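You operate a simulated robot arm through the tools that you are given. There is no shell and no other tool. Be economical: measure what you need, move in short steps, check, and stop when the job is done.

You are at the controls of a simulated robot arm. One attempt, no reset.

JOB
Put things in order on the work table. At the end: the blue clip stands where the green weight stood; the silver clip stands where the blue clip stood; the yellow paper ball stands where the silver clip stood; the green weight is on the brown square card box; whatever was shut is shut again. Leave all else as you found it, and nothing knocked over.
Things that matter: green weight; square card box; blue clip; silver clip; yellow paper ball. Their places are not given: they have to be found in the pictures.

It is judged by the outcome, as a careful person would: the job done as asked, and still so three seconds after it is handed in. It fails if anything else is knocked over, pushed out of place, dropped, spilled or broken.

ROBOT AND FRAMES
A 6-joint arm with a two-finger parallel gripper, fixed in place. Base frame: the origin is at the foot of the arm, x ahead of it, y to its left, z up. Lengths are in cm, angles in degrees, forces in N, time in s.
With the tool pointing down near the work surface it reaches from about 24 to 64 cm from the base axis. Its first joint turns from -66.0 to 66.0 degrees. Payload 2.7 kg.
The TCP is the grasp point between the finger pads, 2.3 cm short of the fingertips. In the tool frame z runs along the fingers and y along their closing line. Largest opening 9.4 cm; finger width 3.8, thickness 1; the body of the gripper, 5.4 by 9.6 cm, starts 3.9 cm behind the TCP.
Orientation is that of the tool frame in the base frame, as [roll, pitch, yaw] about the fixed x, y, z axes, in that order (R = Rz(yaw) Ry(pitch) Rx(roll)). With the fingers straight down and closing along the base's y, the tool's x points along the base's -x, its y along +y and its z along -z.

CONTROLS
- The arm moves only by the tool send_rows. Its argument "moves" is a list of rows, each a list of 6 numbers: the shift along the tool's x, y, z in cm, then the turn, a rotation vector about the tool's x, y, z in degrees. In form: [[x, y, z, wx, wy, wz], ...]. A call has 1 to 12 rows; each row shifts and turns the commanded pose from where the row before left it, along the tool's axes as they then stand. "hand" is the closure, from 0 (fully open) to 1 (shut), set as the call begins (left out, the last holds). A row lasts 0.2 s, in which the tool goes at most 5 cm and 8.6 degrees; a call with a longer step from one row to the next is refused whole, and so is a gripper value outside its range. Where a pose cannot be reached the arm comes as near as it can. A force on the tool above 40 N (or 10 N above the force at the start of the call, whichever is more), or a blocked arm, ends the call early, and 0.2 s more pass. Each finger travels about 4.5 cm/s and halts on what it meets, pressing with about 29 N; the grip force reading is that of the motor and also rises with nothing between the fingers. The clock runs only during rows and for 0.2 s after the last one: add rows that do not move to give the fingers time. The reply holds the time, the measured pose of the TCP, the force on the tool along the base axes, the opening and the grip force, in the units named above and with some noise.
- Cameras (640 x 400 px; columns grow to the right, rows downward): "scene" is fixed at [6.83, -45.71, 138.92]; the picture's right is [0.54, -0.84, 0.00], its down [-0.60, -0.38, -0.71] and it looks along [0.60, 0.38, -0.71] (base axes); focal length 370 px, centre (320, 200). "wrist" rides on the gripper at [-3.9, 0, -4.4] in the tool frame; the picture's right is [0.00, -1.00, 0.00], its down [0.97, 0.00, -0.24] and it looks along [0.24, 0.00, 0.97] (tool axes); focal length 218 px, centre (320, 200).
- capture(camera): a new picture of that camera. The clock stands still meanwhile.
- point_at(camera, pixels): for up to 12 pixels [column, row] of the newest picture of that camera ("zoom" is the newest enlarged one), the place [x, y, z] in the base frame of the surface seen there, good to about 0.2 cm, but the place of the scene camera against the robot may be out by one fixed shift of up to 2.5 cm in any direction. The clock stands still meanwhile.
- enlarge(camera, box): a new picture of the part [left, top, right, bottom] of that camera's present view, enlarged. The clock stands still meanwhile.
- close_job(): hands the job in; it is judged then, once.

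Keep the steps short. Do not move on a guess: measure, check each grasp and each placing, and mend mistakes. In all there are 80 turns and 54 pictures (those below and enlarged ones count). Leave the gripper open and the arm clear of the work at the hand-in unless told otherwise, and finish with a single line.

The tools are called by a JSON object that holds its "method" and its "body". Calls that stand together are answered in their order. send_rows: Moves the arm, as the interface text tells. Its arguments: {"type":"object","properties":{"moves":{"type":"array","items":{"type":"array","items":{"type":"number"}}},"hand":{"type":"number"}},"required":["moves"]} The other tools are called the same way: capture (camera) takes a picture; point_at (camera, pixels) gives the place of the surface under pixels of a picture; enlarge (camera, box) takes an enlarged picture of a part of a camera's view; close_job () hands the job in.

At the start:

```text
t: 0.0
eef_pos: [34.74, -22.45, 101.77]
tool_rot: [179.9, 0.0, 180.0]
wrist_force: [0.5, 0.5, -0.4]
grip_width: 9.38
grip_force: 0.0
```

scene: 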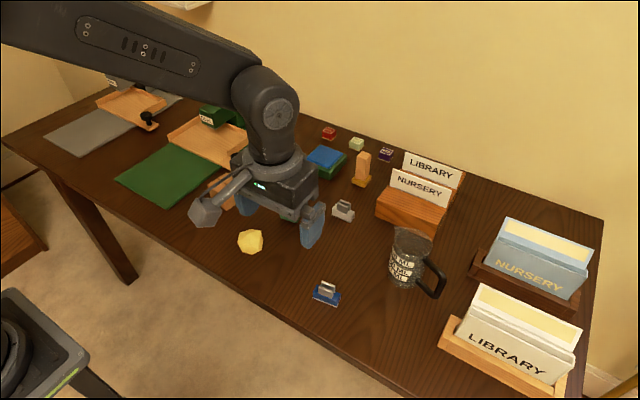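
wrist: 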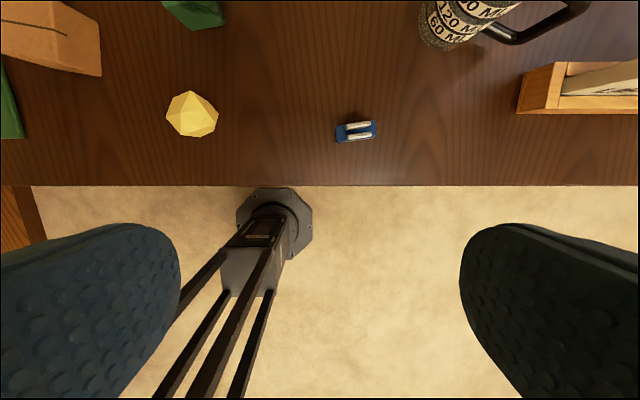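

I'll start by looking closely at the scene: the middle of the table first, then the left part.

{"method": "enlarge", "body": {"camera": "scene", "box": [200, 100, 460, 320]}}

{"method": "enlarge", "body": {"camera": "scene", "box": [40, 60, 280, 240]}}

```text
1.82 times, centred on (330, 210) of scene
```

zoom: 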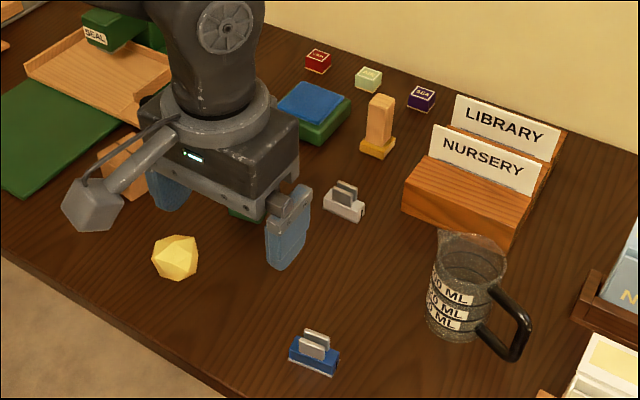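

```text
2.22 times, centred on (160, 150) of scene
```

zoom: 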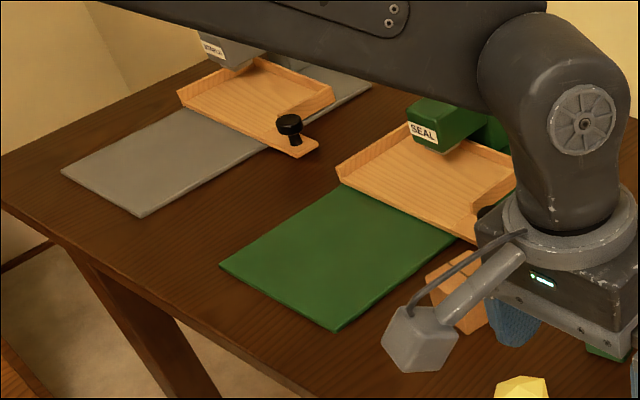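

The gripper hides the middle of the table. I'll measure what the wrist camera sees: ball (192,115), blue clip (357,132), green thing (195,10), brown box (55,35).

{"method": "point_at", "body": {"camera": "wrist", "pixels": [[192, 110], [357, 132], [195, 10], [60, 25], [320, 100], [320, 183], [460, 30], [540, 75]]}}

{"method": "point_at", "body": {"camera": "scene", "pixels": [[326, 292], [250, 240], [342, 210], [362, 180], [325, 160], [330, 132], [357, 144], [386, 154], [410, 270]]}}

```text
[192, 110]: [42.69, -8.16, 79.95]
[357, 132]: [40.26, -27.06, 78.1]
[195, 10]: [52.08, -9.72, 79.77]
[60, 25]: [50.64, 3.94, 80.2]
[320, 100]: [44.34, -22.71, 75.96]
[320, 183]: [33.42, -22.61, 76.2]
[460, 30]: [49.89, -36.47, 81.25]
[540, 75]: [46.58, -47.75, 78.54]
```

```text
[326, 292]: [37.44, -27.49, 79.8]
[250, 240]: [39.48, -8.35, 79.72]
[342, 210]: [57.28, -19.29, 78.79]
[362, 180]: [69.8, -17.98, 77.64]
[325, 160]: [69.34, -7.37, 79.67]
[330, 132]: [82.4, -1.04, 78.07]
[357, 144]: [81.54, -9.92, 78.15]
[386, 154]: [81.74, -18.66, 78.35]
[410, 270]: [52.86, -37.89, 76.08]
```

Everything is low, so moving at height is safe. I'll move forward and left, over the middle, and then look with both cameras.

{"method": "send_rows", "body": {"moves": [[-2, 2.5, -1, 0, 0, 0], [-2, 2.5, -1, 0, 0, 0], [-2, 2.5, -1, 0, 0, 0], [-2, 2.5, -1, 0, 0, 0], [0, 0, 0, 0, 0, 0]], "hand": 0}}

{"method": "capture", "body": {"camera": "wrist"}}

{"method": "capture", "body": {"camera": "scene"}}

```text
t: 1.2
eef_pos: [42.65, -12.55, 105.73]
tool_rot: [-180.0, 0.0, 180.0]
wrist_force: [0.0, 0.0, 0.4]
grip_width: 9.39
grip_force: 0.1
```

```text
49 pictures are left
```

wrist: 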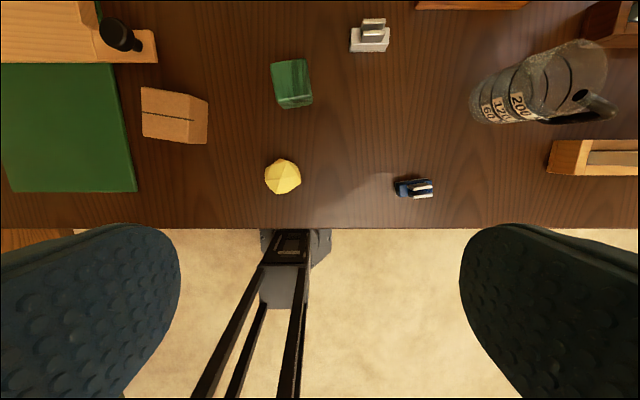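

```text
48 pictures are left
```

scene: 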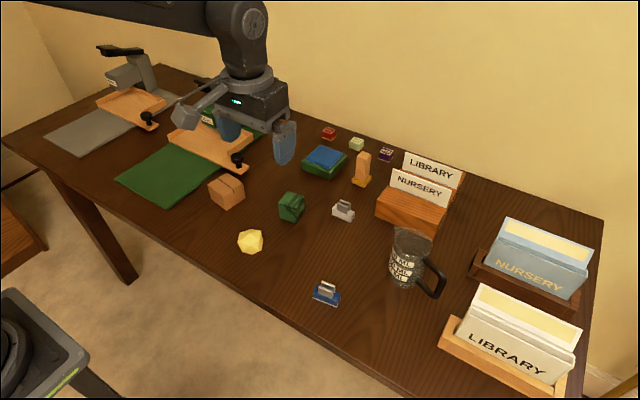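

Now everything is in view. I'll enlarge the work area to see shapes and orientations.

{"method": "enlarge", "body": {"camera": "wrist", "box": [130, 0, 450, 210]}}

{"method": "enlarge", "body": {"camera": "scene", "box": [200, 165, 370, 310]}}

```text
1.90 times, centred on (290, 105) of wrist
```

zoom: 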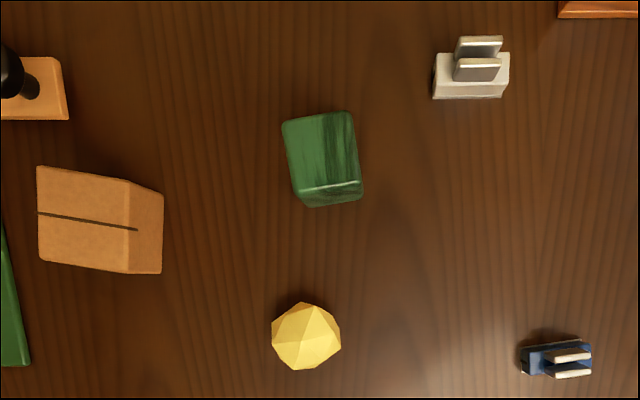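

```text
2.76 times, centred on (285, 238) of scene
```

zoom: 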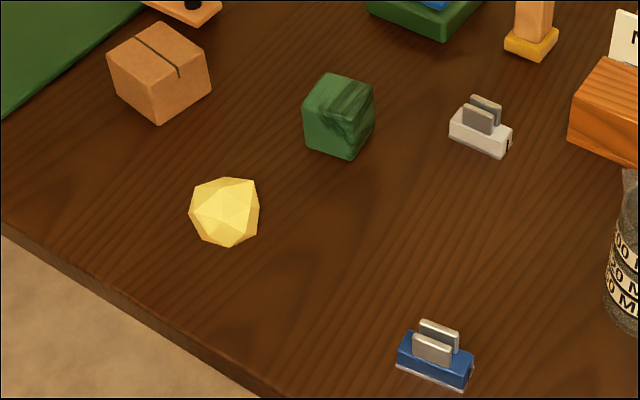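

I'll measure the weight's top, the box's top, the clips and the ball from the wrist picture.

{"method": "point_at", "body": {"camera": "wrist", "pixels": [[273, 66], [305, 62], [309, 92], [281, 96], [290, 78], [144, 90], [187, 97], [187, 140], [145, 134], [166, 115], [205, 103], [205, 141]]}}

{"method": "point_at", "body": {"camera": "wrist", "pixels": [[374, 32], [372, 22], [356, 37], [356, 50], [387, 49], [420, 186], [420, 194], [399, 187], [282, 174], [268, 176], [298, 176], [282, 190]]}}

{"method": "point_at", "body": {"camera": "scene", "pixels": [[288, 196], [221, 186], [250, 240], [326, 292], [342, 212]]}}

```text
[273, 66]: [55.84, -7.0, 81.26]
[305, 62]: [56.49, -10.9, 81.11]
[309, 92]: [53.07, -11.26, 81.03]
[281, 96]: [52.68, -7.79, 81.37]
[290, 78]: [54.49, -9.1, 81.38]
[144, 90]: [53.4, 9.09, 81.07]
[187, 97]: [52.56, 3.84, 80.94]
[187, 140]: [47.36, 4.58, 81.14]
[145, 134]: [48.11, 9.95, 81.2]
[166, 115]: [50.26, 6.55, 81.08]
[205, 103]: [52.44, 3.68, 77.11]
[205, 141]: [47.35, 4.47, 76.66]
```

```text
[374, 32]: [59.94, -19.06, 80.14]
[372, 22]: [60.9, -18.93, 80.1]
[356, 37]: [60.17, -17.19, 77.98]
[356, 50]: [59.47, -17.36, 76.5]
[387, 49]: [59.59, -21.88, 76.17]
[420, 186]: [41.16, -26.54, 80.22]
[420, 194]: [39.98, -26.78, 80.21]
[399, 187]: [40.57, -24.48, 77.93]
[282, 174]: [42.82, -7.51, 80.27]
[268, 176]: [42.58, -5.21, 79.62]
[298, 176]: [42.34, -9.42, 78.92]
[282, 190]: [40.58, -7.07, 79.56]
```

```text
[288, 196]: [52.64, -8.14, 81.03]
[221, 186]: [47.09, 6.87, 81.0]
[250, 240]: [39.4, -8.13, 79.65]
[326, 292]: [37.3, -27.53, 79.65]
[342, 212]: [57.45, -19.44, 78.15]
```

The weight is a roughly 4 cm cube centred at (54.5, -9.2), top at z 81.3, turned about 9° counter-clockwise. The box is centred at (50.3, 6.8), top at 81.1, turned about 9° clockwise. I'll go above the weight, turn with it, stop well above and check.

{"method": "send_rows", "body": {"moves": [[-3.95, 1.12, 0, 0, 0, 0], [-3.95, 1.12, 0, 0, 0, 0], [-3.95, 1.11, 0, 0, 0, -4.5], [0, 0, 4, 0, 0, -4.5], [0, 0, 4, 0, 0, 0], [0, 0, 4, 0, 0, 0], [0, 0, 3, 0, 0, 0], [0, 0, 0, 0, 0, 0]]}}

{"method": "capture", "body": {"camera": "wrist"}}

```text
t: 3.0
eef_pos: [54.62, -9.23, 90.68]
tool_rot: [-179.9, 0.0, -171.0]
wrist_force: [-0.3, -0.1, -0.2]
grip_width: 9.37
grip_force: 0.1
```

```text
45 pictures are left
```

wrist: 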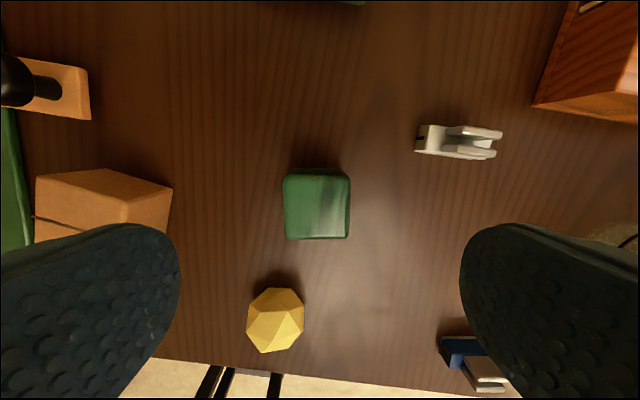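

The weight now looks square in the picture, at (283–350, 172–238). I'll measure its top edges for an exact centre.

{"method": "point_at", "body": {"camera": "wrist", "pixels": [[286, 205], [347, 205], [317, 178], [317, 234], [317, 205], [420, 140], [463, 155], [480, 133], [480, 152], [430, 130], [425, 152], [495, 142]]}}

{"method": "enlarge", "body": {"camera": "wrist", "box": [380, 80, 540, 180]}}

```text
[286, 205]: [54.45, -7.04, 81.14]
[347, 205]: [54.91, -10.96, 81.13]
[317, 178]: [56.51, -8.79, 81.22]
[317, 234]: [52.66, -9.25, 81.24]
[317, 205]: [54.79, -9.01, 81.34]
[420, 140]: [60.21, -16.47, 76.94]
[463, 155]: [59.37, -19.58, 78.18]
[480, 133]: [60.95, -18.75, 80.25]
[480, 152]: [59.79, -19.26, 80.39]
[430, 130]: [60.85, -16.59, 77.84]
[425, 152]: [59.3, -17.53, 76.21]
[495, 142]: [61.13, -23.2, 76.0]
```

```text
4.00 times, centred on (460, 130) of wrist
```

zoom: 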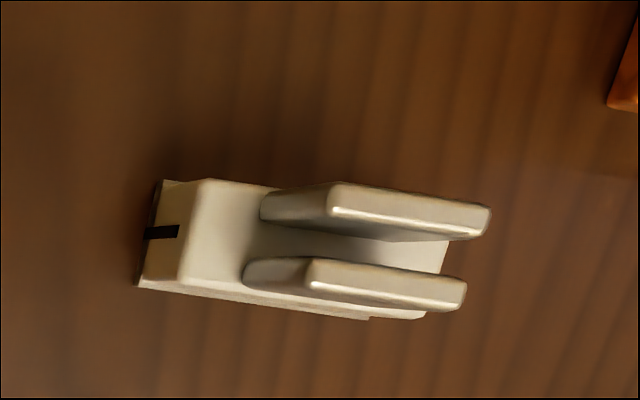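

Its centre is (54.6, -9.0), about 0.2 cm left of the tool. I'll correct that, go down to z ≈ 79.2 and then close.

{"method": "send_rows", "body": {"moves": [[0, 0.2, 4, 0, 0, 0], [0, 0, 4, 0, 0, 0], [0, 0, 2.5, 0, 0, 0], [0, 0, 1, 0, 0, 0], [0, 0, 0, 0, 0, 0]]}}

{"method": "send_rows", "body": {"moves": [[0, 0, 0, 0, 0, 0], [0, 0, 0, 0, 0, 0], [0, 0, 0, 0, 0, 0], [0, 0, 0, 0, 0, 0], [0, 0, 0, 0, 0, 0]], "hand": 1}}

```text
t: 4.2
eef_pos: [54.5, -8.81, 79.23]
tool_rot: [180.0, 0.0, -171.0]
wrist_force: [0.7, -0.7, 0.3]
grip_width: 9.4
grip_force: 0.1
```

```text
t: 5.4
eef_pos: [54.47, -8.91, 79.29]
tool_rot: [-180.0, -0.1, -171.0]
wrist_force: [-0.5, -0.4, -0.2]
grip_width: 4.59
grip_force: 28.5
```

It's gripped at 4.59 cm with 28.5 N. I'll lift it gently.

{"method": "send_rows", "body": {"moves": [[0, 0, -1, 0, 0, 0], [0, 0, -3, 0, 0, 0], [0, 0, -4, 0, 0, 0], [0, 0, -4, 0, 0, 0], [0, 0, 0, 0, 0, 0]]}}

{"method": "capture", "body": {"camera": "wrist"}}

```text
t: 6.6
eef_pos: [54.52, -9.09, 91.27]
tool_rot: [179.9, -0.1, -171.0]
wrist_force: [-0.2, -0.2, -2.5]
grip_width: 4.6
grip_force: 28.5
```

```text
43 pictures are left
```

wrist: 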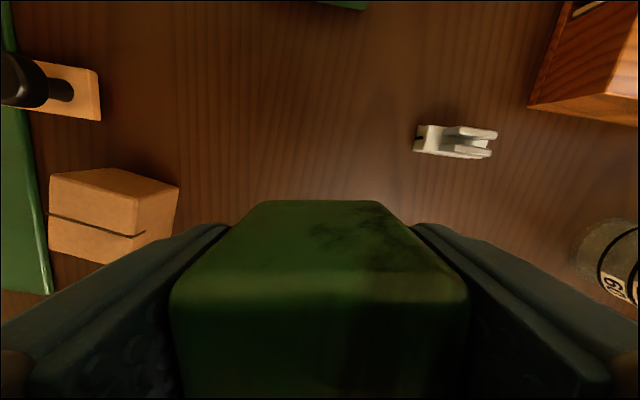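

The weight came up cleanly (2.5 N). I'll carry it over the box, turn to the box's direction and stay high.

{"method": "send_rows", "body": {"moves": [[0.336, 3.28, 0, 0, 0, 0], [0.336, 3.28, 0, 0, 0, 0], [0.336, 3.28, 0, 0, 0, 0], [0.336, 3.28, 0, 0, 0, 0], [0.336, 3.28, 0, 0, 0, 0], [0, 0, 0, 0, 0, 6], [0, 0, 0, 0, 0, 6], [0, 0, 0, 0, 0, 6], [0, 0, 0, 0, 0, 0]]}}

{"method": "capture", "body": {"camera": "wrist"}}

{"method": "capture", "body": {"camera": "scene"}}

```text
t: 8.6
eef_pos: [50.33, 6.97, 91.38]
tool_rot: [-179.9, 0.0, 170.9]
wrist_force: [0.1, -0.1, -2.4]
grip_width: 4.58
grip_force: 29.0
```

```text
42 pictures are left
```

wrist: 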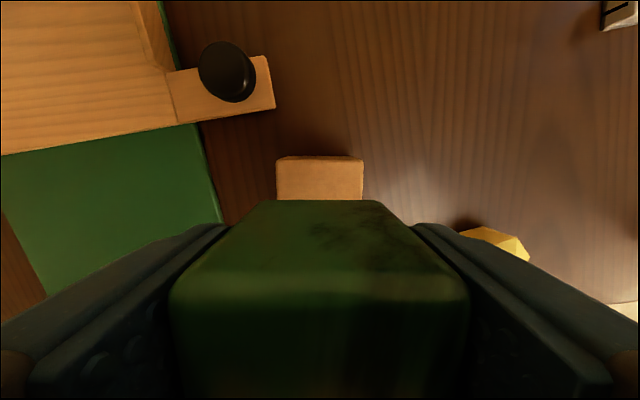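

```text
41 pictures are left
```

scene: 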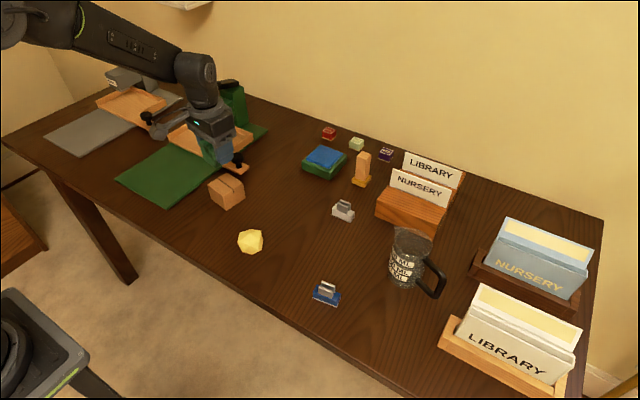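

The box's far edge shows at columns 277–363, row 158, right in front of the weight. I'll measure that edge to check the centring.

{"method": "point_at", "body": {"camera": "wrist", "pixels": [[280, 165], [320, 163], [360, 165], [320, 190], [226, 70], [290, 230], [350, 230]]}}

```text
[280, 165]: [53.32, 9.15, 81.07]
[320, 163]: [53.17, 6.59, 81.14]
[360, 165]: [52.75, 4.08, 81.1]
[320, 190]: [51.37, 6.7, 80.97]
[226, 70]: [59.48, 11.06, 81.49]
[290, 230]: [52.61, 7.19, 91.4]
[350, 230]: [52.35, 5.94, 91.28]
```

The box centre comes out at about (50.5, 7.0), so the tool is within 0.2 cm. I'll lower it, with small last steps.

{"method": "send_rows", "body": {"moves": [[0, 0, 3, 0, 0, 0], [0, 0, 2, 0, 0, 0], [0, 0, 1, 0, 0, 0], [0, 0, 0.5, 0, 0, 0], [0, 0, 0.25, 0, 0, 0], [0, 0, 0, 0, 0, 0]]}}

```text
t: 10.0
eef_pos: [50.17, 6.86, 84.33]
tool_rot: [179.9, 0.0, 171.0]
wrist_force: [-0.2, -1.3, -3.1]
grip_width: 4.61
grip_force: 28.9
```

There's no contact yet. I'll lower in 0.1 cm steps and read the force.

{"method": "send_rows", "body": {"moves": [[0, 0, 0.1, 0, 0, 0], [0, 0, 0.1, 0, 0, 0], [0, 0, 0, 0, 0, 0]]}}

```text
t: 10.8
eef_pos: [50.24, 6.92, 84.28]
tool_rot: [-180.0, 0.0, 170.9]
wrist_force: [0.7, -0.3, -3.1]
grip_width: 4.59
grip_force: 28.4
```

{"method": "send_rows", "body": {"moves": [[0, 0, 0.1, 0, 0, 0], [0, 0, 0, 0, 0, 0]]}}

```text
t: 11.4
eef_pos: [50.27, 6.79, 84.19]
tool_rot: [-180.0, -0.1, 171.0]
wrist_force: [-1.3, 0.7, -1.9]
grip_width: 4.61
grip_force: 29.0
```

{"method": "send_rows", "body": {"moves": [[0, 0, 0.1, 0, 0, 0], [0, 0, 0, 0, 0, 0]]}}

```text
t: 12.0
eef_pos: [50.27, 6.88, 84.2]
tool_rot: [180.0, 0.1, 171.0]
wrist_force: [-2.5, -2.2, 10.3]
grip_width: 4.59
grip_force: 28.7
```

The force has turned upward (10 N), so the weight is resting on the box. I'll open, then raise straight up.

{"method": "send_rows", "body": {"moves": [[0, 0, 0, 0, 0, 0], [0, 0, 0, 0, 0, 0], [0, 0, 0, 0, 0, 0], [0, 0, 0, 0, 0, 0], [0, 0, -2, 0, 0, 0], [0, 0, -4, 0, 0, 0], [0, 0, -4, 0, 0, 0], [0, 0, -4, 0, 0, 0], [0, 0, 0, 0, 0, 0]], "hand": 0}}

{"method": "capture", "body": {"camera": "wrist"}}

```text
t: 14.0
eef_pos: [50.32, 6.77, 98.14]
tool_rot: [-179.9, 0.0, 171.0]
wrist_force: [0.0, 0.3, 0.3]
grip_width: 9.41
grip_force: 0.0
```

```text
40 pictures are left
```

wrist: 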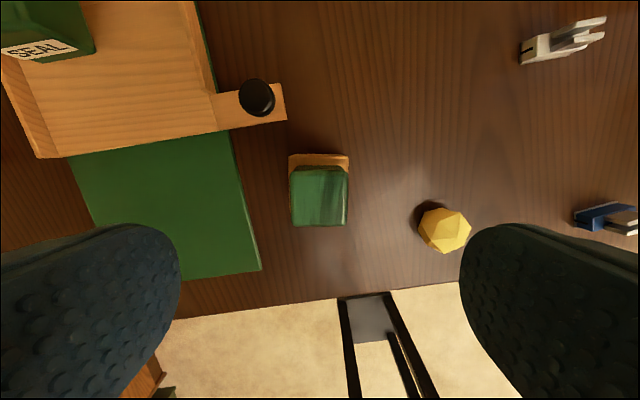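

The weight sits squarely on the box. Next is the blue clip near (40.4, -26.5): I'll straighten the wrist and go above it.

{"method": "send_rows", "body": {"moves": [[0, 0, 0, 0, 0, -4.5], [0, 0, 0, 0, 0, -4.5], [1.42, -4.75, 0, 0, 0, 0], [1.42, -4.75, 0, 0, 0, 0], [1.42, -4.75, 0, 0, 0, 0], [1.42, -4.75, 0, 0, 0, 0], [1.42, -4.75, 0, 0, 0, 0], [1.42, -4.75, 0, 0, 0, 0], [1.42, -4.75, 0, 0, 0, 0], [0, 0, 3, 0, 0, 0], [0, 0, 0, 0, 0, 0]]}}

{"method": "capture", "body": {"camera": "wrist"}}

```text
t: 16.4
eef_pos: [40.29, -26.26, 95.2]
tool_rot: [180.0, -0.1, -180.0]
wrist_force: [0.1, -0.5, -0.4]
grip_width: 9.41
grip_force: 0.0
```

```text
39 pictures are left
```

wrist: 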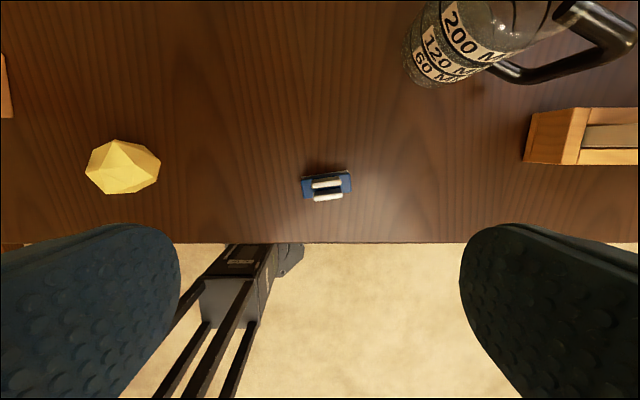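

{"method": "enlarge", "body": {"camera": "wrist", "box": [280, 155, 376, 215]}}

```text
6.67 times, centred on (328, 185) of wrist
```

zoom: 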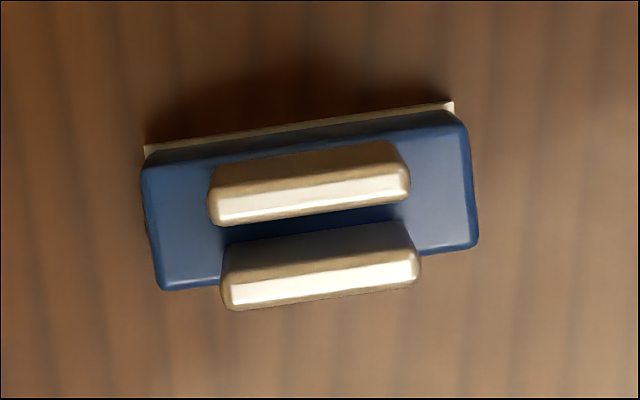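

{"method": "point_at", "body": {"camera": "zoom", "pixels": [[155, 180], [165, 275], [455, 140], [465, 235], [310, 170], [310, 210], [320, 255], [320, 285], [450, 105], [150, 148], [240, 205], [400, 185]]}}

```text
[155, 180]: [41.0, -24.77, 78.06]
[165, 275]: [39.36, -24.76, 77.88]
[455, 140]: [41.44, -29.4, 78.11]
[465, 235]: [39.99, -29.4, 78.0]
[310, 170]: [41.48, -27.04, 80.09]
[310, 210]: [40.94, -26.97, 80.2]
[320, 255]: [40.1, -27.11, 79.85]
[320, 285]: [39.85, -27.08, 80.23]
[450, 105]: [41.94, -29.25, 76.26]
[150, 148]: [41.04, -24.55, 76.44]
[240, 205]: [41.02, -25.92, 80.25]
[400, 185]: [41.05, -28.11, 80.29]
```

The blue clip's body is centred at (40.45, -27.05), 5 cm long and turned about 7° counter-clockwise, with its top at 78. I'll hold it by its ends: align, descend, then check above the table.

{"method": "send_rows", "body": {"moves": [[-0.16, -0.8, 0, 0, 0, -7.2], [0, 0, 4, 0, 0, 0], [0, 0, 4, 0, 0, 0], [0, 0, 2.5, 0, 0, 0], [0, 0, 0, 0, 0, 0]]}}

{"method": "capture", "body": {"camera": "wrist"}}

```text
t: 17.6
eef_pos: [40.27, -27.08, 84.72]
tool_rot: [180.0, 0.0, -172.8]
wrist_force: [0.0, -0.3, -0.5]
grip_width: 9.4
grip_force: 0.0
```

```text
37 pictures are left
```

wrist: 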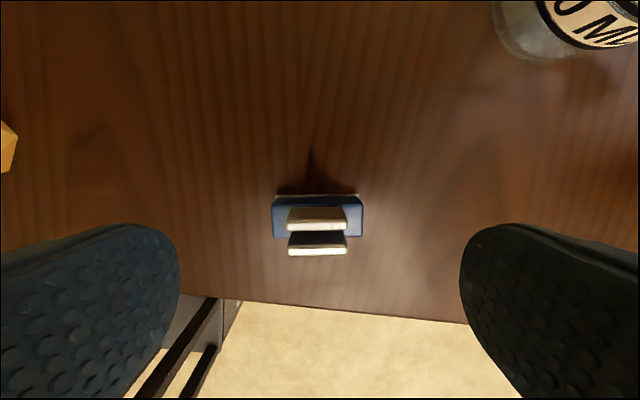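

It's aligned. I'll recheck the centre at close range.

{"method": "point_at", "body": {"camera": "wrist", "pixels": [[275, 215], [360, 215], [317, 214], [317, 226], [317, 251], [280, 203], [358, 201], [280, 235], [358, 235]]}}

```text
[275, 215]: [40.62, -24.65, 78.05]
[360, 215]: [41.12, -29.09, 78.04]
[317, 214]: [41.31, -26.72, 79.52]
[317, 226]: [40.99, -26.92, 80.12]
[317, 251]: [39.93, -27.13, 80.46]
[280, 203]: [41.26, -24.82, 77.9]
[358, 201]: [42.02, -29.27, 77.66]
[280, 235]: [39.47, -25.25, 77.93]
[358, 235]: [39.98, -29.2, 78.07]
```

The centre is about (40.55, -27.0). I'll shift 0.25 cm forward, go down to z ≈ 78.8, and close.

{"method": "send_rows", "body": {"moves": [[-0.25, 0.05, 3, 0, 0, 0], [0, 0, 2, 0, 0, 0], [0, 0, 0.9, 0, 0, 0], [0, 0, 0, 0, 0, 0]]}}

{"method": "send_rows", "body": {"moves": [[0, 0, 0, 0, 0, 0], [0, 0, 0, 0, 0, 0], [0, 0, 0, 0, 0, 0], [0, 0, 0, 0, 0, 0], [0, 0, 0, 0, 0, 0]], "hand": 1}}

```text
t: 18.6
eef_pos: [40.69, -27.08, 78.66]
tool_rot: [-180.0, -0.2, -172.8]
wrist_force: [0.7, 0.2, -0.1]
grip_width: 9.42
grip_force: 0.1
```

```text
t: 19.8
eef_pos: [40.67, -27.04, 78.71]
tool_rot: [180.0, 0.1, -172.8]
wrist_force: [0.6, -0.3, 0.9]
grip_width: 4.9
grip_force: 29.1
```

It's gripped at 4.9 cm. I'll lift and look.

{"method": "send_rows", "body": {"moves": [[0, 0, -1, 0, 0, 0], [0, 0, -3, 0, 0, 0], [0, 0, -4, 0, 0, 0], [0, 0, -4, 0, 0, 0], [0, 0, 0, 0, 0, 0]]}}

{"method": "capture", "body": {"camera": "wrist"}}

```text
t: 21.0
eef_pos: [40.67, -27.07, 90.76]
tool_rot: [180.0, 0.0, -172.8]
wrist_force: [0.4, 0.7, 0.2]
grip_width: 4.89
grip_force: 28.9
```

```text
36 pictures are left
```

wrist: 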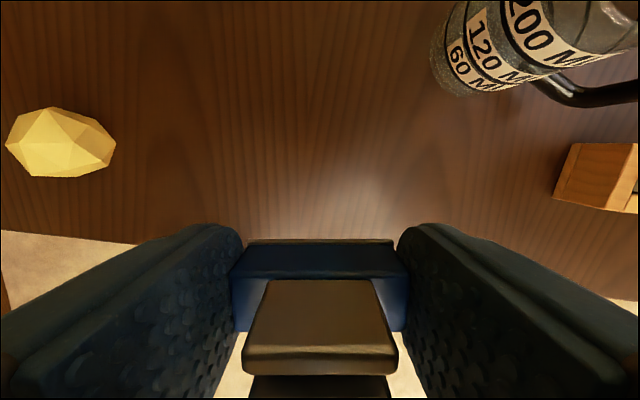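

The clip is held level. I'll carry it to the weight's old spot (54.6, -9.0) at height.

{"method": "send_rows", "body": {"moves": [[-3.226, 3.236, 0, 0, 0, 0], [-3.226, 3.236, 0, 0, 0, 0], [-3.226, 3.236, 0, 0, 0, 0], [-3.226, 3.236, 0, 0, 0, 0], [-3.226, 3.236, 0, 0, 0, 0], [0, 0, 0, 0, 0, 0], [0, 0, 4, 0, 0, 0], [0, 0, 4, 0, 0, 0], [0, 0, 0, 0, 0, 0]]}}

{"method": "capture", "body": {"camera": "wrist"}}

```text
t: 23.0
eef_pos: [54.97, -8.84, 82.75]
tool_rot: [-179.9, 0.0, -172.8]
wrist_force: [0.1, -0.2, 0.2]
grip_width: 4.89
grip_force: 28.6
```

```text
35 pictures are left
```

wrist: 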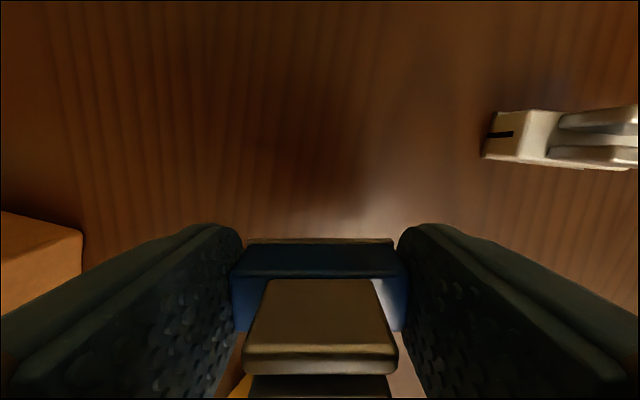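

I'm 0.3 cm too far forward. I'll correct that, lower to 0.3 cm above the table, then touch down slowly.

{"method": "send_rows", "body": {"moves": [[0.27, -0.12, 2, 0, 0, 0], [0, 0, 1, 0, 0, 0], [0, 0, 0.6, 0, 0, 0], [0, 0, 0.2, 0, 0, 0], [0, 0, 0, 0, 0, 0]]}}

{"method": "send_rows", "body": {"moves": [[0, 0, 0.1, 0, 0, 0], [0, 0, 0, 0, 0, 0]]}}

```text
t: 24.2
eef_pos: [54.35, -9.03, 78.87]
tool_rot: [-180.0, 0.0, -172.8]
wrist_force: [1.2, -0.4, -0.7]
grip_width: 4.91
grip_force: 28.7
```

```text
t: 24.8
eef_pos: [54.52, -9.12, 78.86]
tool_rot: [179.9, 0.1, -172.8]
wrist_force: [-1.0, -1.0, -0.1]
grip_width: 4.86
grip_force: 28.7
```

{"method": "send_rows", "body": {"moves": [[0, 0, 0.1, 0, 0, 0], [0, 0, 0, 0, 0, 0]]}}

{"method": "send_rows", "body": {"moves": [[0, 0, 0.1, 0, 0, 0], [0, 0, 0, 0, 0, 0]]}}

```text
t: 25.4
eef_pos: [54.5, -9.07, 78.76]
tool_rot: [-180.0, 0.1, -172.8]
wrist_force: [-0.3, -0.4, -0.5]
grip_width: 4.9
grip_force: 28.6
```

```text
t: 26.0
eef_pos: [54.45, -9.05, 78.65]
tool_rot: [-180.0, 0.1, -172.8]
wrist_force: [-2.9, 1.5, 6.1]
grip_width: 4.87
grip_force: 29.0
```

It touched down (6 N). I'll open and rise.

{"method": "send_rows", "body": {"moves": [[0, 0, 0, 0, 0, 0], [0, 0, 0, 0, 0, 0], [0, 0, 0, 0, 0, 0], [0, 0, 0, 0, 0, 0], [0, 0, -2, 0, 0, 0], [0, 0, -4, 0, 0, 0], [0, 0, -4, 0, 0, 0], [0, 0, -4, 0, 0, 0], [0, 0, 0, 0, 0, 0]], "hand": 0}}

{"method": "capture", "body": {"camera": "wrist"}}

```text
t: 28.0
eef_pos: [54.41, -9.19, 92.64]
tool_rot: [179.9, 0.0, -172.8]
wrist_force: [0.0, -0.5, 0.3]
grip_width: 9.4
grip_force: 0.0
```

```text
34 pictures are left
```

wrist: 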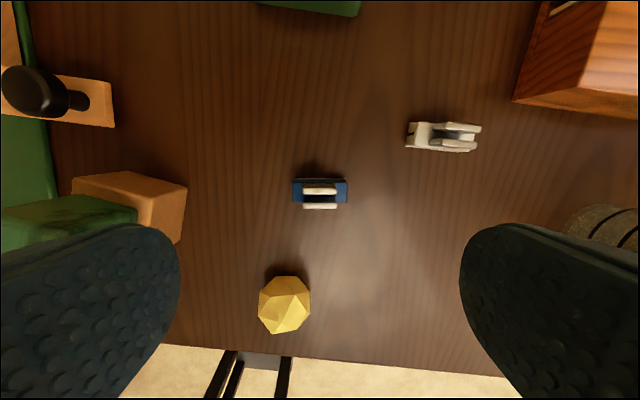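

The blue clip is upright at (320,192). I'll measure it, then go above the silver clip near (60.1, -19.2).

{"method": "point_at", "body": {"camera": "wrist", "pixels": [[295, 190], [346, 190], [320, 182], [320, 190], [320, 206], [296, 200], [344, 200]]}}

{"method": "send_rows", "body": {"moves": [[-1.47, -3.51, 0, 0, 0, 0], [-1.47, -3.51, 0, 0, 0, 0], [-1.47, -3.51, 0, 0, 0, 5], [0, 0, 0, 0, 0, 0]]}}

{"method": "capture", "body": {"camera": "wrist"}}

```text
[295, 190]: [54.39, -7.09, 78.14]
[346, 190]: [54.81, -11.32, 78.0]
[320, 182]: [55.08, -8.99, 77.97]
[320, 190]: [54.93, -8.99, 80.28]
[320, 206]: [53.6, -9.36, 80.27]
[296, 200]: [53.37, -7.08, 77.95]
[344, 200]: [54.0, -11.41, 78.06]
```

```text
t: 29.0
eef_pos: [60.08, -18.99, 92.73]
tool_rot: [180.0, -0.1, -177.8]
wrist_force: [0.5, 0.2, -1.0]
grip_width: 9.4
grip_force: 0.0
```

```text
33 pictures are left
```

wrist: 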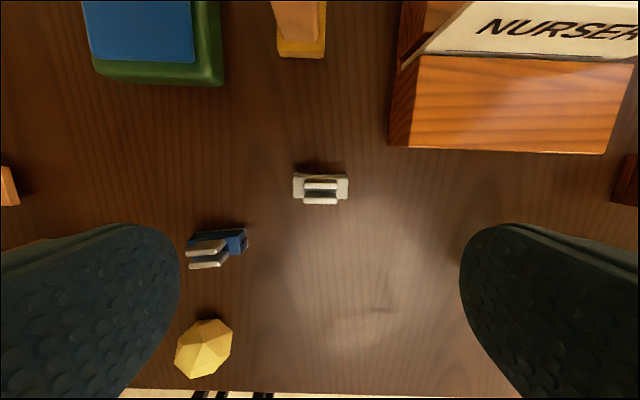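

The blue clip stands at (54.3, -9.2), within 0.4 cm. I'll enlarge the silver clip.

{"method": "enlarge", "body": {"camera": "wrist", "box": [272, 160, 368, 220]}}

{"method": "point_at", "body": {"camera": "wrist", "pixels": [[296, 178], [296, 194], [345, 178], [345, 194], [320, 175], [320, 186], [320, 200], [390, 144], [600, 152], [405, 60]]}}

```text
6.67 times, centred on (320, 190) of wrist
```

zoom: 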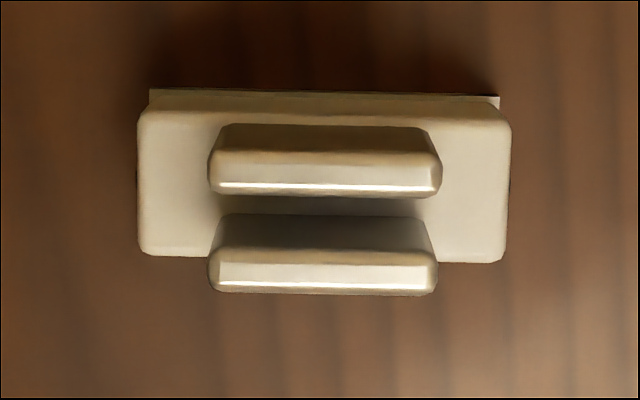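

```text
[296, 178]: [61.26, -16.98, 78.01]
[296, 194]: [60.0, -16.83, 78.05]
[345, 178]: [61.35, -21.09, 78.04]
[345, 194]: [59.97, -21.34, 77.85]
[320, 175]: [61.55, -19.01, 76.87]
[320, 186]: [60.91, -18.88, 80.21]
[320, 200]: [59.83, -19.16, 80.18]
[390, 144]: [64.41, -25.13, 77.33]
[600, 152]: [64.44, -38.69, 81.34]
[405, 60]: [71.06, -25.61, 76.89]
```

The silver clip's centre is (60.45, -19.05), almost straight. The file box begins at x 64.4, so there is room. I'll align and go lower.

{"method": "send_rows", "body": {"moves": [[-0.37, -0.05, 3, 0, 0, 1], [0, 0, 3, 0, 0, 0], [0, 0, 2, 0, 0, 0], [0, 0, 0, 0, 0, 0]]}}

{"method": "capture", "body": {"camera": "wrist"}}

```text
t: 30.0
eef_pos: [60.5, -18.97, 84.69]
tool_rot: [180.0, 0.0, -178.8]
wrist_force: [0.1, 0.0, -0.4]
grip_width: 9.41
grip_force: 0.1
```

```text
31 pictures are left
```

wrist: 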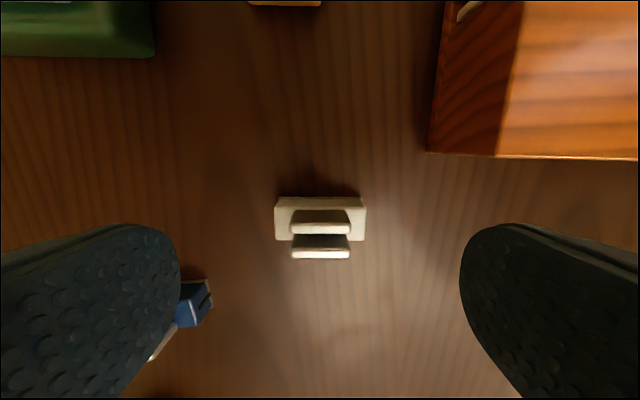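

It's well centred at (320, 220), and the fingers clear the blue clip. I'll descend and close.

{"method": "send_rows", "body": {"moves": [[0, 0, 3, 0, 0, 0], [0, 0, 2, 0, 0, 0], [0, 0, 0.9, 0, 0, 0], [0, 0, 0, 0, 0, 0]]}}

{"method": "send_rows", "body": {"moves": [[0, 0, 0, 0, 0, 0], [0, 0, 0, 0, 0, 0], [0, 0, 0, 0, 0, 0], [0, 0, 0, 0, 0, 0], [0, 0, 0, 0, 0, 0]], "hand": 1}}

```text
t: 31.0
eef_pos: [60.53, -19.01, 78.74]
tool_rot: [-180.0, 0.0, -178.8]
wrist_force: [0.0, -0.5, -0.5]
grip_width: 9.4
grip_force: 0.1
```

```text
t: 32.2
eef_pos: [60.51, -18.97, 78.66]
tool_rot: [-179.9, 0.1, -178.9]
wrist_force: [0.4, 0.9, -0.2]
grip_width: 4.91
grip_force: 29.1
```

It's gripped at 4.91 cm. I'll lift, then check.

{"method": "send_rows", "body": {"moves": [[0, 0, -1, 0, 0, 0], [0, 0, -3, 0, 0, 0], [0, 0, -4, 0, 0, 0], [0, 0, -4, 0, 0, 0], [0, 0, 0, 0, 0, 0]]}}

{"method": "capture", "body": {"camera": "wrist"}}

```text
t: 33.4
eef_pos: [60.51, -19.19, 90.66]
tool_rot: [180.0, 0.1, -178.9]
wrist_force: [0.6, -0.6, -0.6]
grip_width: 4.88
grip_force: 28.6
```

```text
30 pictures are left
```

wrist: 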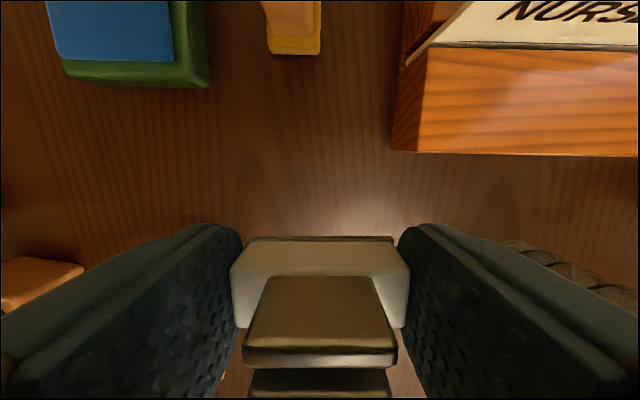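

The silver clip is held just like the blue one was. I'll carry it at height to the blue clip's old spot (40.6, -27.05) and turn 6° to match.

{"method": "send_rows", "body": {"moves": [[4.01, -1.53, 0, 0, 0, 0], [4.01, -1.53, 0, 0, 0, 0], [4.01, -1.53, 0, 0, 0, 0], [4.01, -1.53, 0, 0, 0, 0], [4.01, -1.51, 0, 0, 0, -6], [0, 0, 4, 0, 0, 0], [0, 0, 4, 0, 0, 0], [0, 0, 0, 0, 0, 0]]}}

{"method": "capture", "body": {"camera": "scene"}}

```text
t: 35.2
eef_pos: [40.61, -27.04, 82.92]
tool_rot: [179.9, -0.1, -172.8]
wrist_force: [0.8, 0.8, 0.4]
grip_width: 4.91
grip_force: 28.8
```

```text
29 pictures are left
```

scene: 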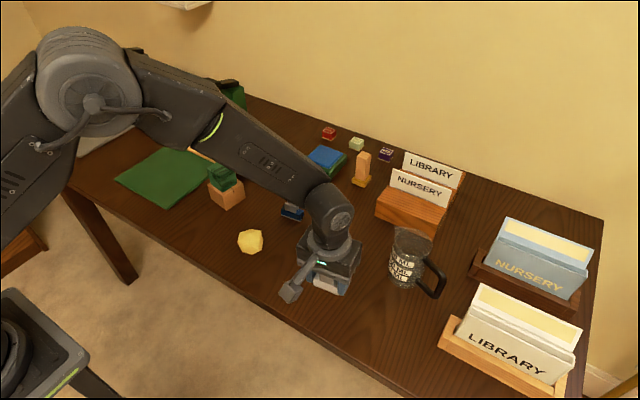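

All is clear and the tool is at (40.6, -27.0). I'll lower it and touch down slowly.

{"method": "send_rows", "body": {"moves": [[0, 0, 2, 0, 0, 0], [0, 0, 1, 0, 0, 0], [0, 0, 0.7, 0, 0, 0], [0, 0, 0.3, 0, 0, 0], [0, 0, 0, 0, 0, 0]]}}

{"method": "send_rows", "body": {"moves": [[0, 0, 0.1, 0, 0, 0], [0, 0, 0, 0, 0, 0]]}}

{"method": "send_rows", "body": {"moves": [[0, 0, 0.1, 0, 0, 0], [0, 0, 0, 0, 0, 0]]}}

```text
t: 36.4
eef_pos: [40.59, -27.0, 78.79]
tool_rot: [180.0, 0.0, -172.8]
wrist_force: [-0.2, -0.4, -0.8]
grip_width: 4.88
grip_force: 28.8
```

```text
t: 37.0
eef_pos: [40.77, -27.12, 78.76]
tool_rot: [-180.0, 0.0, -172.9]
wrist_force: [-3.9, 2.3, 11.1]
grip_width: 4.89
grip_force: 29.2
```

```text
t: 37.6
eef_pos: [40.69, -27.1, 78.62]
tool_rot: [-179.8, 0.1, -172.8]
wrist_force: [-2.6, 2.5, 18.2]
grip_width: 4.9
grip_force: 29.1
```

It's resting firmly on the table (18 N). I'll ease up by 0.1, open, rise and look.

{"method": "send_rows", "body": {"moves": [[0, 0, -0.1, 0, 0, 0], [0, 0, 0, 0, 0, 0]]}}

{"method": "send_rows", "body": {"moves": [[0, 0, 0, 0, 0, 0], [0, 0, 0, 0, 0, 0], [0, 0, 0, 0, 0, 0], [0, 0, 0, 0, 0, 0], [0, 0, -2, 0, 0, 0], [0, 0, -4, 0, 0, 0], [0, 0, -4, 0, 0, 0], [0, 0, -4, 0, 0, 0], [0, 0, 0, 0, 0, 0]], "hand": 0}}

{"method": "capture", "body": {"camera": "wrist"}}

```text
t: 38.2
eef_pos: [40.77, -27.12, 78.68]
tool_rot: [-179.9, 0.1, -172.8]
wrist_force: [3.4, -0.1, 7.2]
grip_width: 4.9
grip_force: 28.6
```

```text
t: 40.2
eef_pos: [40.7, -26.99, 92.74]
tool_rot: [180.0, -0.1, -172.8]
wrist_force: [-0.6, -0.5, 1.0]
grip_width: 9.41
grip_force: 0.1
```

```text
28 pictures are left
```

wrist: 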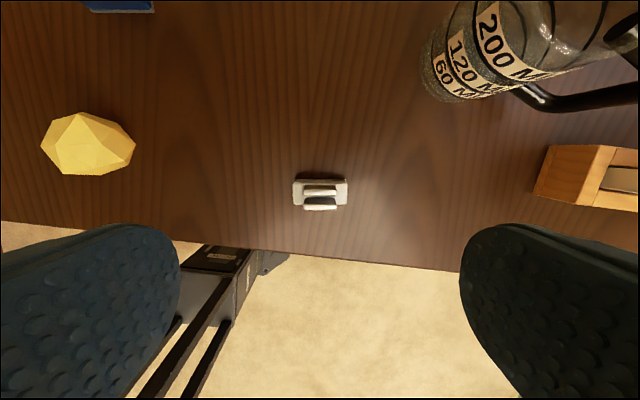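

The silver clip stands upright at the blue clip's spot. Last is the ball near (42.2, -7.4): I'll straighten the wrist, move above it and measure.

{"method": "send_rows", "body": {"moves": [[0, 0, 0, 0, 0, 7.2], [-0.33, 4.9, 0, 0, 0, 0], [-0.33, 4.9, 0, 0, 0, 0], [-0.33, 4.9, 0, 0, 0, 0], [-0.33, 4.9, 0, 0, 0, 0], [0, 0, 0, 0, 0, 0]]}}

{"method": "enlarge", "body": {"camera": "wrist", "box": [240, 140, 400, 240]}}

```text
t: 41.6
eef_pos: [41.98, -7.52, 92.68]
tool_rot: [-179.9, 0.0, -179.9]
wrist_force: [-0.8, -0.1, 0.3]
grip_width: 9.42
grip_force: 0.0
```

```text
4.00 times, centred on (320, 190) of wrist
```

zoom: 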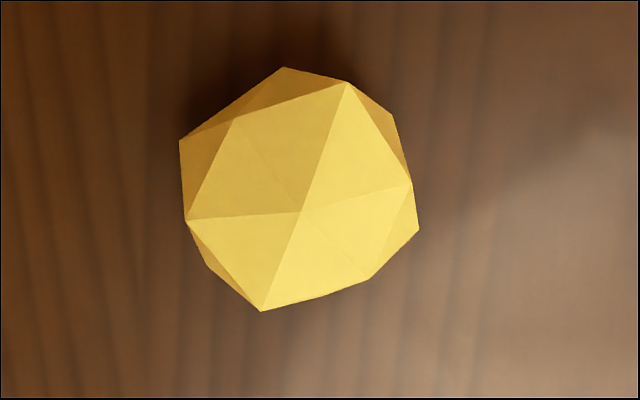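

The ball is a faceted solid. I'll measure its vertices to find its widths and the best closing direction.

{"method": "point_at", "body": {"camera": "zoom", "pixels": [[300, 210], [346, 86], [408, 184], [264, 306], [190, 219], [237, 122], [370, 275], [184, 143], [415, 228], [284, 72], [393, 118], [210, 265]]}}

```text
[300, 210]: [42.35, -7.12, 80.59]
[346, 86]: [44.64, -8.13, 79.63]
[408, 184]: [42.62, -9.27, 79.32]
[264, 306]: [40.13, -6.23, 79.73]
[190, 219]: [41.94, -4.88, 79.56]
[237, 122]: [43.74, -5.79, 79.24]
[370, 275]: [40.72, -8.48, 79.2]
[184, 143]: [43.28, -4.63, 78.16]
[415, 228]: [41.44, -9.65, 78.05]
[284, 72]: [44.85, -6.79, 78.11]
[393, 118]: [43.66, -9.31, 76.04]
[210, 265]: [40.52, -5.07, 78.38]
```

The ball's centre is (42.4, -7.1). Its equator is roughly a hexagon, so closing along a line 9° counter-clockwise from y meets two parallel edges about 4.7 cm apart. I'll align, lower and check.

{"method": "send_rows", "body": {"moves": [[-0.38, 0.38, 2, 0, 0, -4.5], [0, 0, 3, 0, 0, -4.5], [0, 0, 3, 0, 0, 0], [0, 0, 0, 0, 0, 0]]}}

{"method": "capture", "body": {"camera": "wrist"}}

```text
t: 42.6
eef_pos: [42.35, -7.24, 84.77]
tool_rot: [179.9, 0.1, -171.0]
wrist_force: [-0.3, 0.4, -0.9]
grip_width: 9.4
grip_force: 0.0
```

```text
26 pictures are left
```

wrist: 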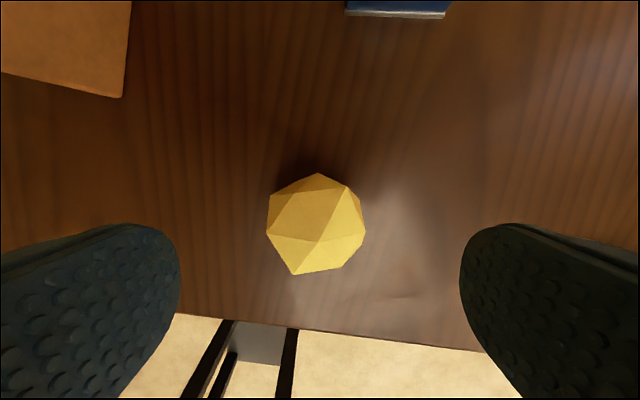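

It's centred (columns 267–365). I'll go down 6 cm, then close gently to about 4.2 cm.

{"method": "send_rows", "body": {"moves": [[0, 0.1, 3, 0, 0, 0], [0, 0, 2, 0, 0, 0], [0, 0, 1, 0, 0, 0], [0, 0, 0, 0, 0, 0]]}}

{"method": "send_rows", "body": {"moves": [[0, 0, 0, 0, 0, 0], [0, 0, 0, 0, 0, 0], [0, 0, 0, 0, 0, 0], [0, 0, 0, 0, 0, 0], [0, 0, 0, 0, 0, 0]], "hand": 0.56}}

```text
t: 43.6
eef_pos: [42.33, -7.03, 78.75]
tool_rot: [180.0, 0.0, -171.0]
wrist_force: [-1.1, -0.1, -0.3]
grip_width: 9.39
grip_force: 0.1
```

```text
t: 44.8
eef_pos: [42.23, -6.91, 78.6]
tool_rot: [179.9, 0.0, -171.0]
wrist_force: [1.0, 0.9, 0.0]
grip_width: 4.76
grip_force: 28.6
```

The ball is held at 4.76 cm, as computed. I'll lift it gently and look.

{"method": "send_rows", "body": {"moves": [[0, 0, -1, 0, 0, 0], [0, 0, -3, 0, 0, 0], [0, 0, -4, 0, 0, 0], [0, 0, -4, 0, 0, 0], [0, 0, 0, 0, 0, 0]]}}

{"method": "capture", "body": {"camera": "wrist"}}

```text
t: 46.0
eef_pos: [42.22, -7.12, 90.64]
tool_rot: [180.0, 0.1, -170.9]
wrist_force: [-0.5, 0.1, 0.0]
grip_width: 4.78
grip_force: 28.9
```

```text
25 pictures are left
```

wrist: 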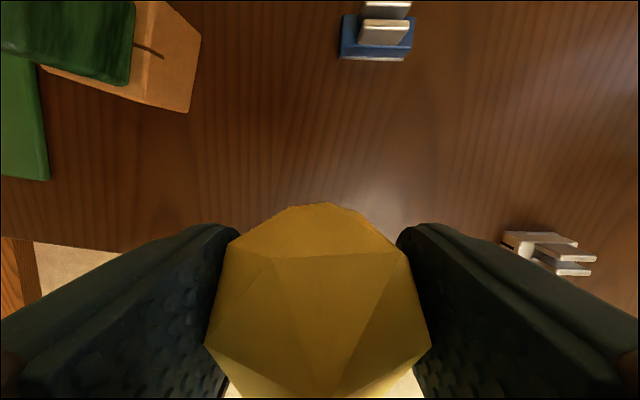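

The ball is held securely. I'll carry it at height to the silver clip's old spot (60.45, -19.05), straightening the wrist to stay clear of the file box.

{"method": "send_rows", "body": {"moves": [[-3.22, -2.93, 0, 0, 0, 0], [-3.22, -2.93, 0, 0, 0, 0], [-3.22, -2.93, 0, 0, 0, 0], [-3.22, -2.93, 0, 0, 0, 0], [-3.22, -2.93, 0, 0, 0, 0], [0, 0, 0, 0, 0, 4.5], [0, 0, 0, 0, 0, 4.5], [0, 0, 4, 0, 0, 0], [0, 0, 4, 0, 0, 0], [0, 0, 0, 0, 0, 0]]}}

{"method": "capture", "body": {"camera": "wrist"}}

```text
t: 48.2
eef_pos: [60.36, -18.85, 82.58]
tool_rot: [-179.9, 0.2, -180.0]
wrist_force: [-0.2, 0.2, 0.5]
grip_width: 4.77
grip_force: 29.1
```

```text
24 pictures are left
```

wrist: 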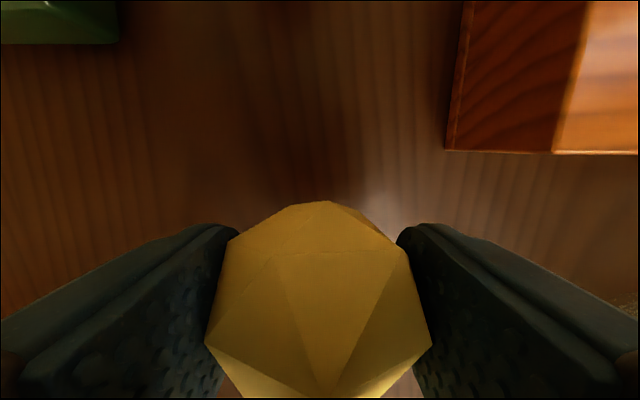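

I'm in place over the spot. I'll shift -0.15 in y and lower, with small last steps.

{"method": "send_rows", "body": {"moves": [[0, -0.15, 2, 0, 0, 0], [0, 0, 1, 0, 0, 0], [0, 0, 0.6, 0, 0, 0], [0, 0, 0.2, 0, 0, 0], [0, 0, 0, 0, 0, 0]]}}

{"method": "send_rows", "body": {"moves": [[0, 0, 0.1, 0, 0, 0], [0, 0, 0, 0, 0, 0]]}}

```text
t: 49.4
eef_pos: [60.4, -19.14, 78.77]
tool_rot: [-180.0, 0.0, 180.0]
wrist_force: [0.2, 0.5, 1.0]
grip_width: 4.74
grip_force: 29.5
```

```text
t: 50.0
eef_pos: [60.57, -19.0, 78.81]
tool_rot: [-179.9, 0.1, 180.0]
wrist_force: [0.1, 0.7, -0.2]
grip_width: 4.77
grip_force: 29.1
```

{"method": "send_rows", "body": {"moves": [[0, 0, 0.1, 0, 0, 0], [0, 0, 0, 0, 0, 0]]}}

{"method": "send_rows", "body": {"moves": [[0, 0, 0.07, 0, 0, 0], [0, 0, 0, 0, 0, 0]]}}

```text
t: 50.6
eef_pos: [60.49, -19.08, 78.63]
tool_rot: [179.9, 0.0, -180.0]
wrist_force: [-0.1, -0.6, -0.3]
grip_width: 4.75
grip_force: 29.2
```

```text
t: 51.2
eef_pos: [60.55, -19.05, 78.6]
tool_rot: [180.0, 0.0, 180.0]
wrist_force: [-0.8, -0.9, 2.1]
grip_width: 4.77
grip_force: 28.7
```

There's light contact (2 N). I'll open a little first, so the ball settles between the fingers.

{"method": "send_rows", "body": {"moves": [[0, 0, 0.03, 0, 0, 0], [0, 0, 0, 0, 0, 0], [0, 0, 0, 0, 0, 0]], "hand": 0.46}}

{"method": "capture", "body": {"camera": "wrist"}}

```text
t: 52.0
eef_pos: [60.45, -19.07, 78.53]
tool_rot: [180.0, 0.0, 180.0]
wrist_force: [0.4, 0.4, -0.4]
grip_width: 5.08
grip_force: 0.0
```

```text
23 pictures are left
```

wrist: 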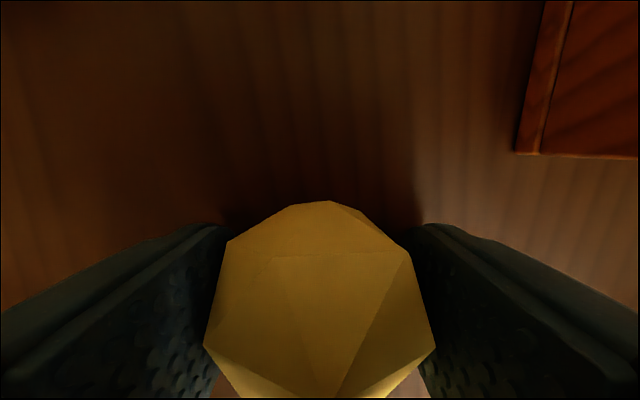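

The ball stays put. I'll open fully, rise straight up and look.

{"method": "send_rows", "body": {"moves": [[0, 0, 0, 0, 0, 0], [0, 0, 0, 0, 0, 0], [0, 0, 0, 0, 0, 0], [0, 0, -1, 0, 0, 0], [0, 0, -3, 0, 0, 0], [0, 0, -4, 0, 0, 0], [0, 0, -4, 0, 0, 0], [0, 0, -4, 0, 0, 0], [0, 0, 0, 0, 0, 0]], "hand": 0}}

{"method": "capture", "body": {"camera": "wrist"}}

{"method": "point_at", "body": {"camera": "wrist", "pixels": [[320, 190], [300, 190], [340, 190], [320, 172], [320, 205]]}}

```text
t: 54.0
eef_pos: [60.55, -19.15, 94.6]
tool_rot: [-180.0, 0.0, -180.0]
wrist_force: [-0.1, -0.1, 0.0]
grip_width: 9.4
grip_force: 0.1
```

```text
22 pictures are left
```

wrist: 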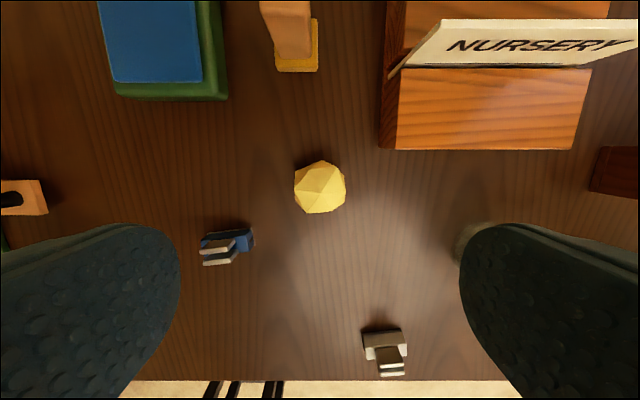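

```text
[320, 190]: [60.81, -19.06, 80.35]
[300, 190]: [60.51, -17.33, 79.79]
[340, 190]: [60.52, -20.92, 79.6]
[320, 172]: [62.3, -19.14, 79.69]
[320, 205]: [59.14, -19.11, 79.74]
```

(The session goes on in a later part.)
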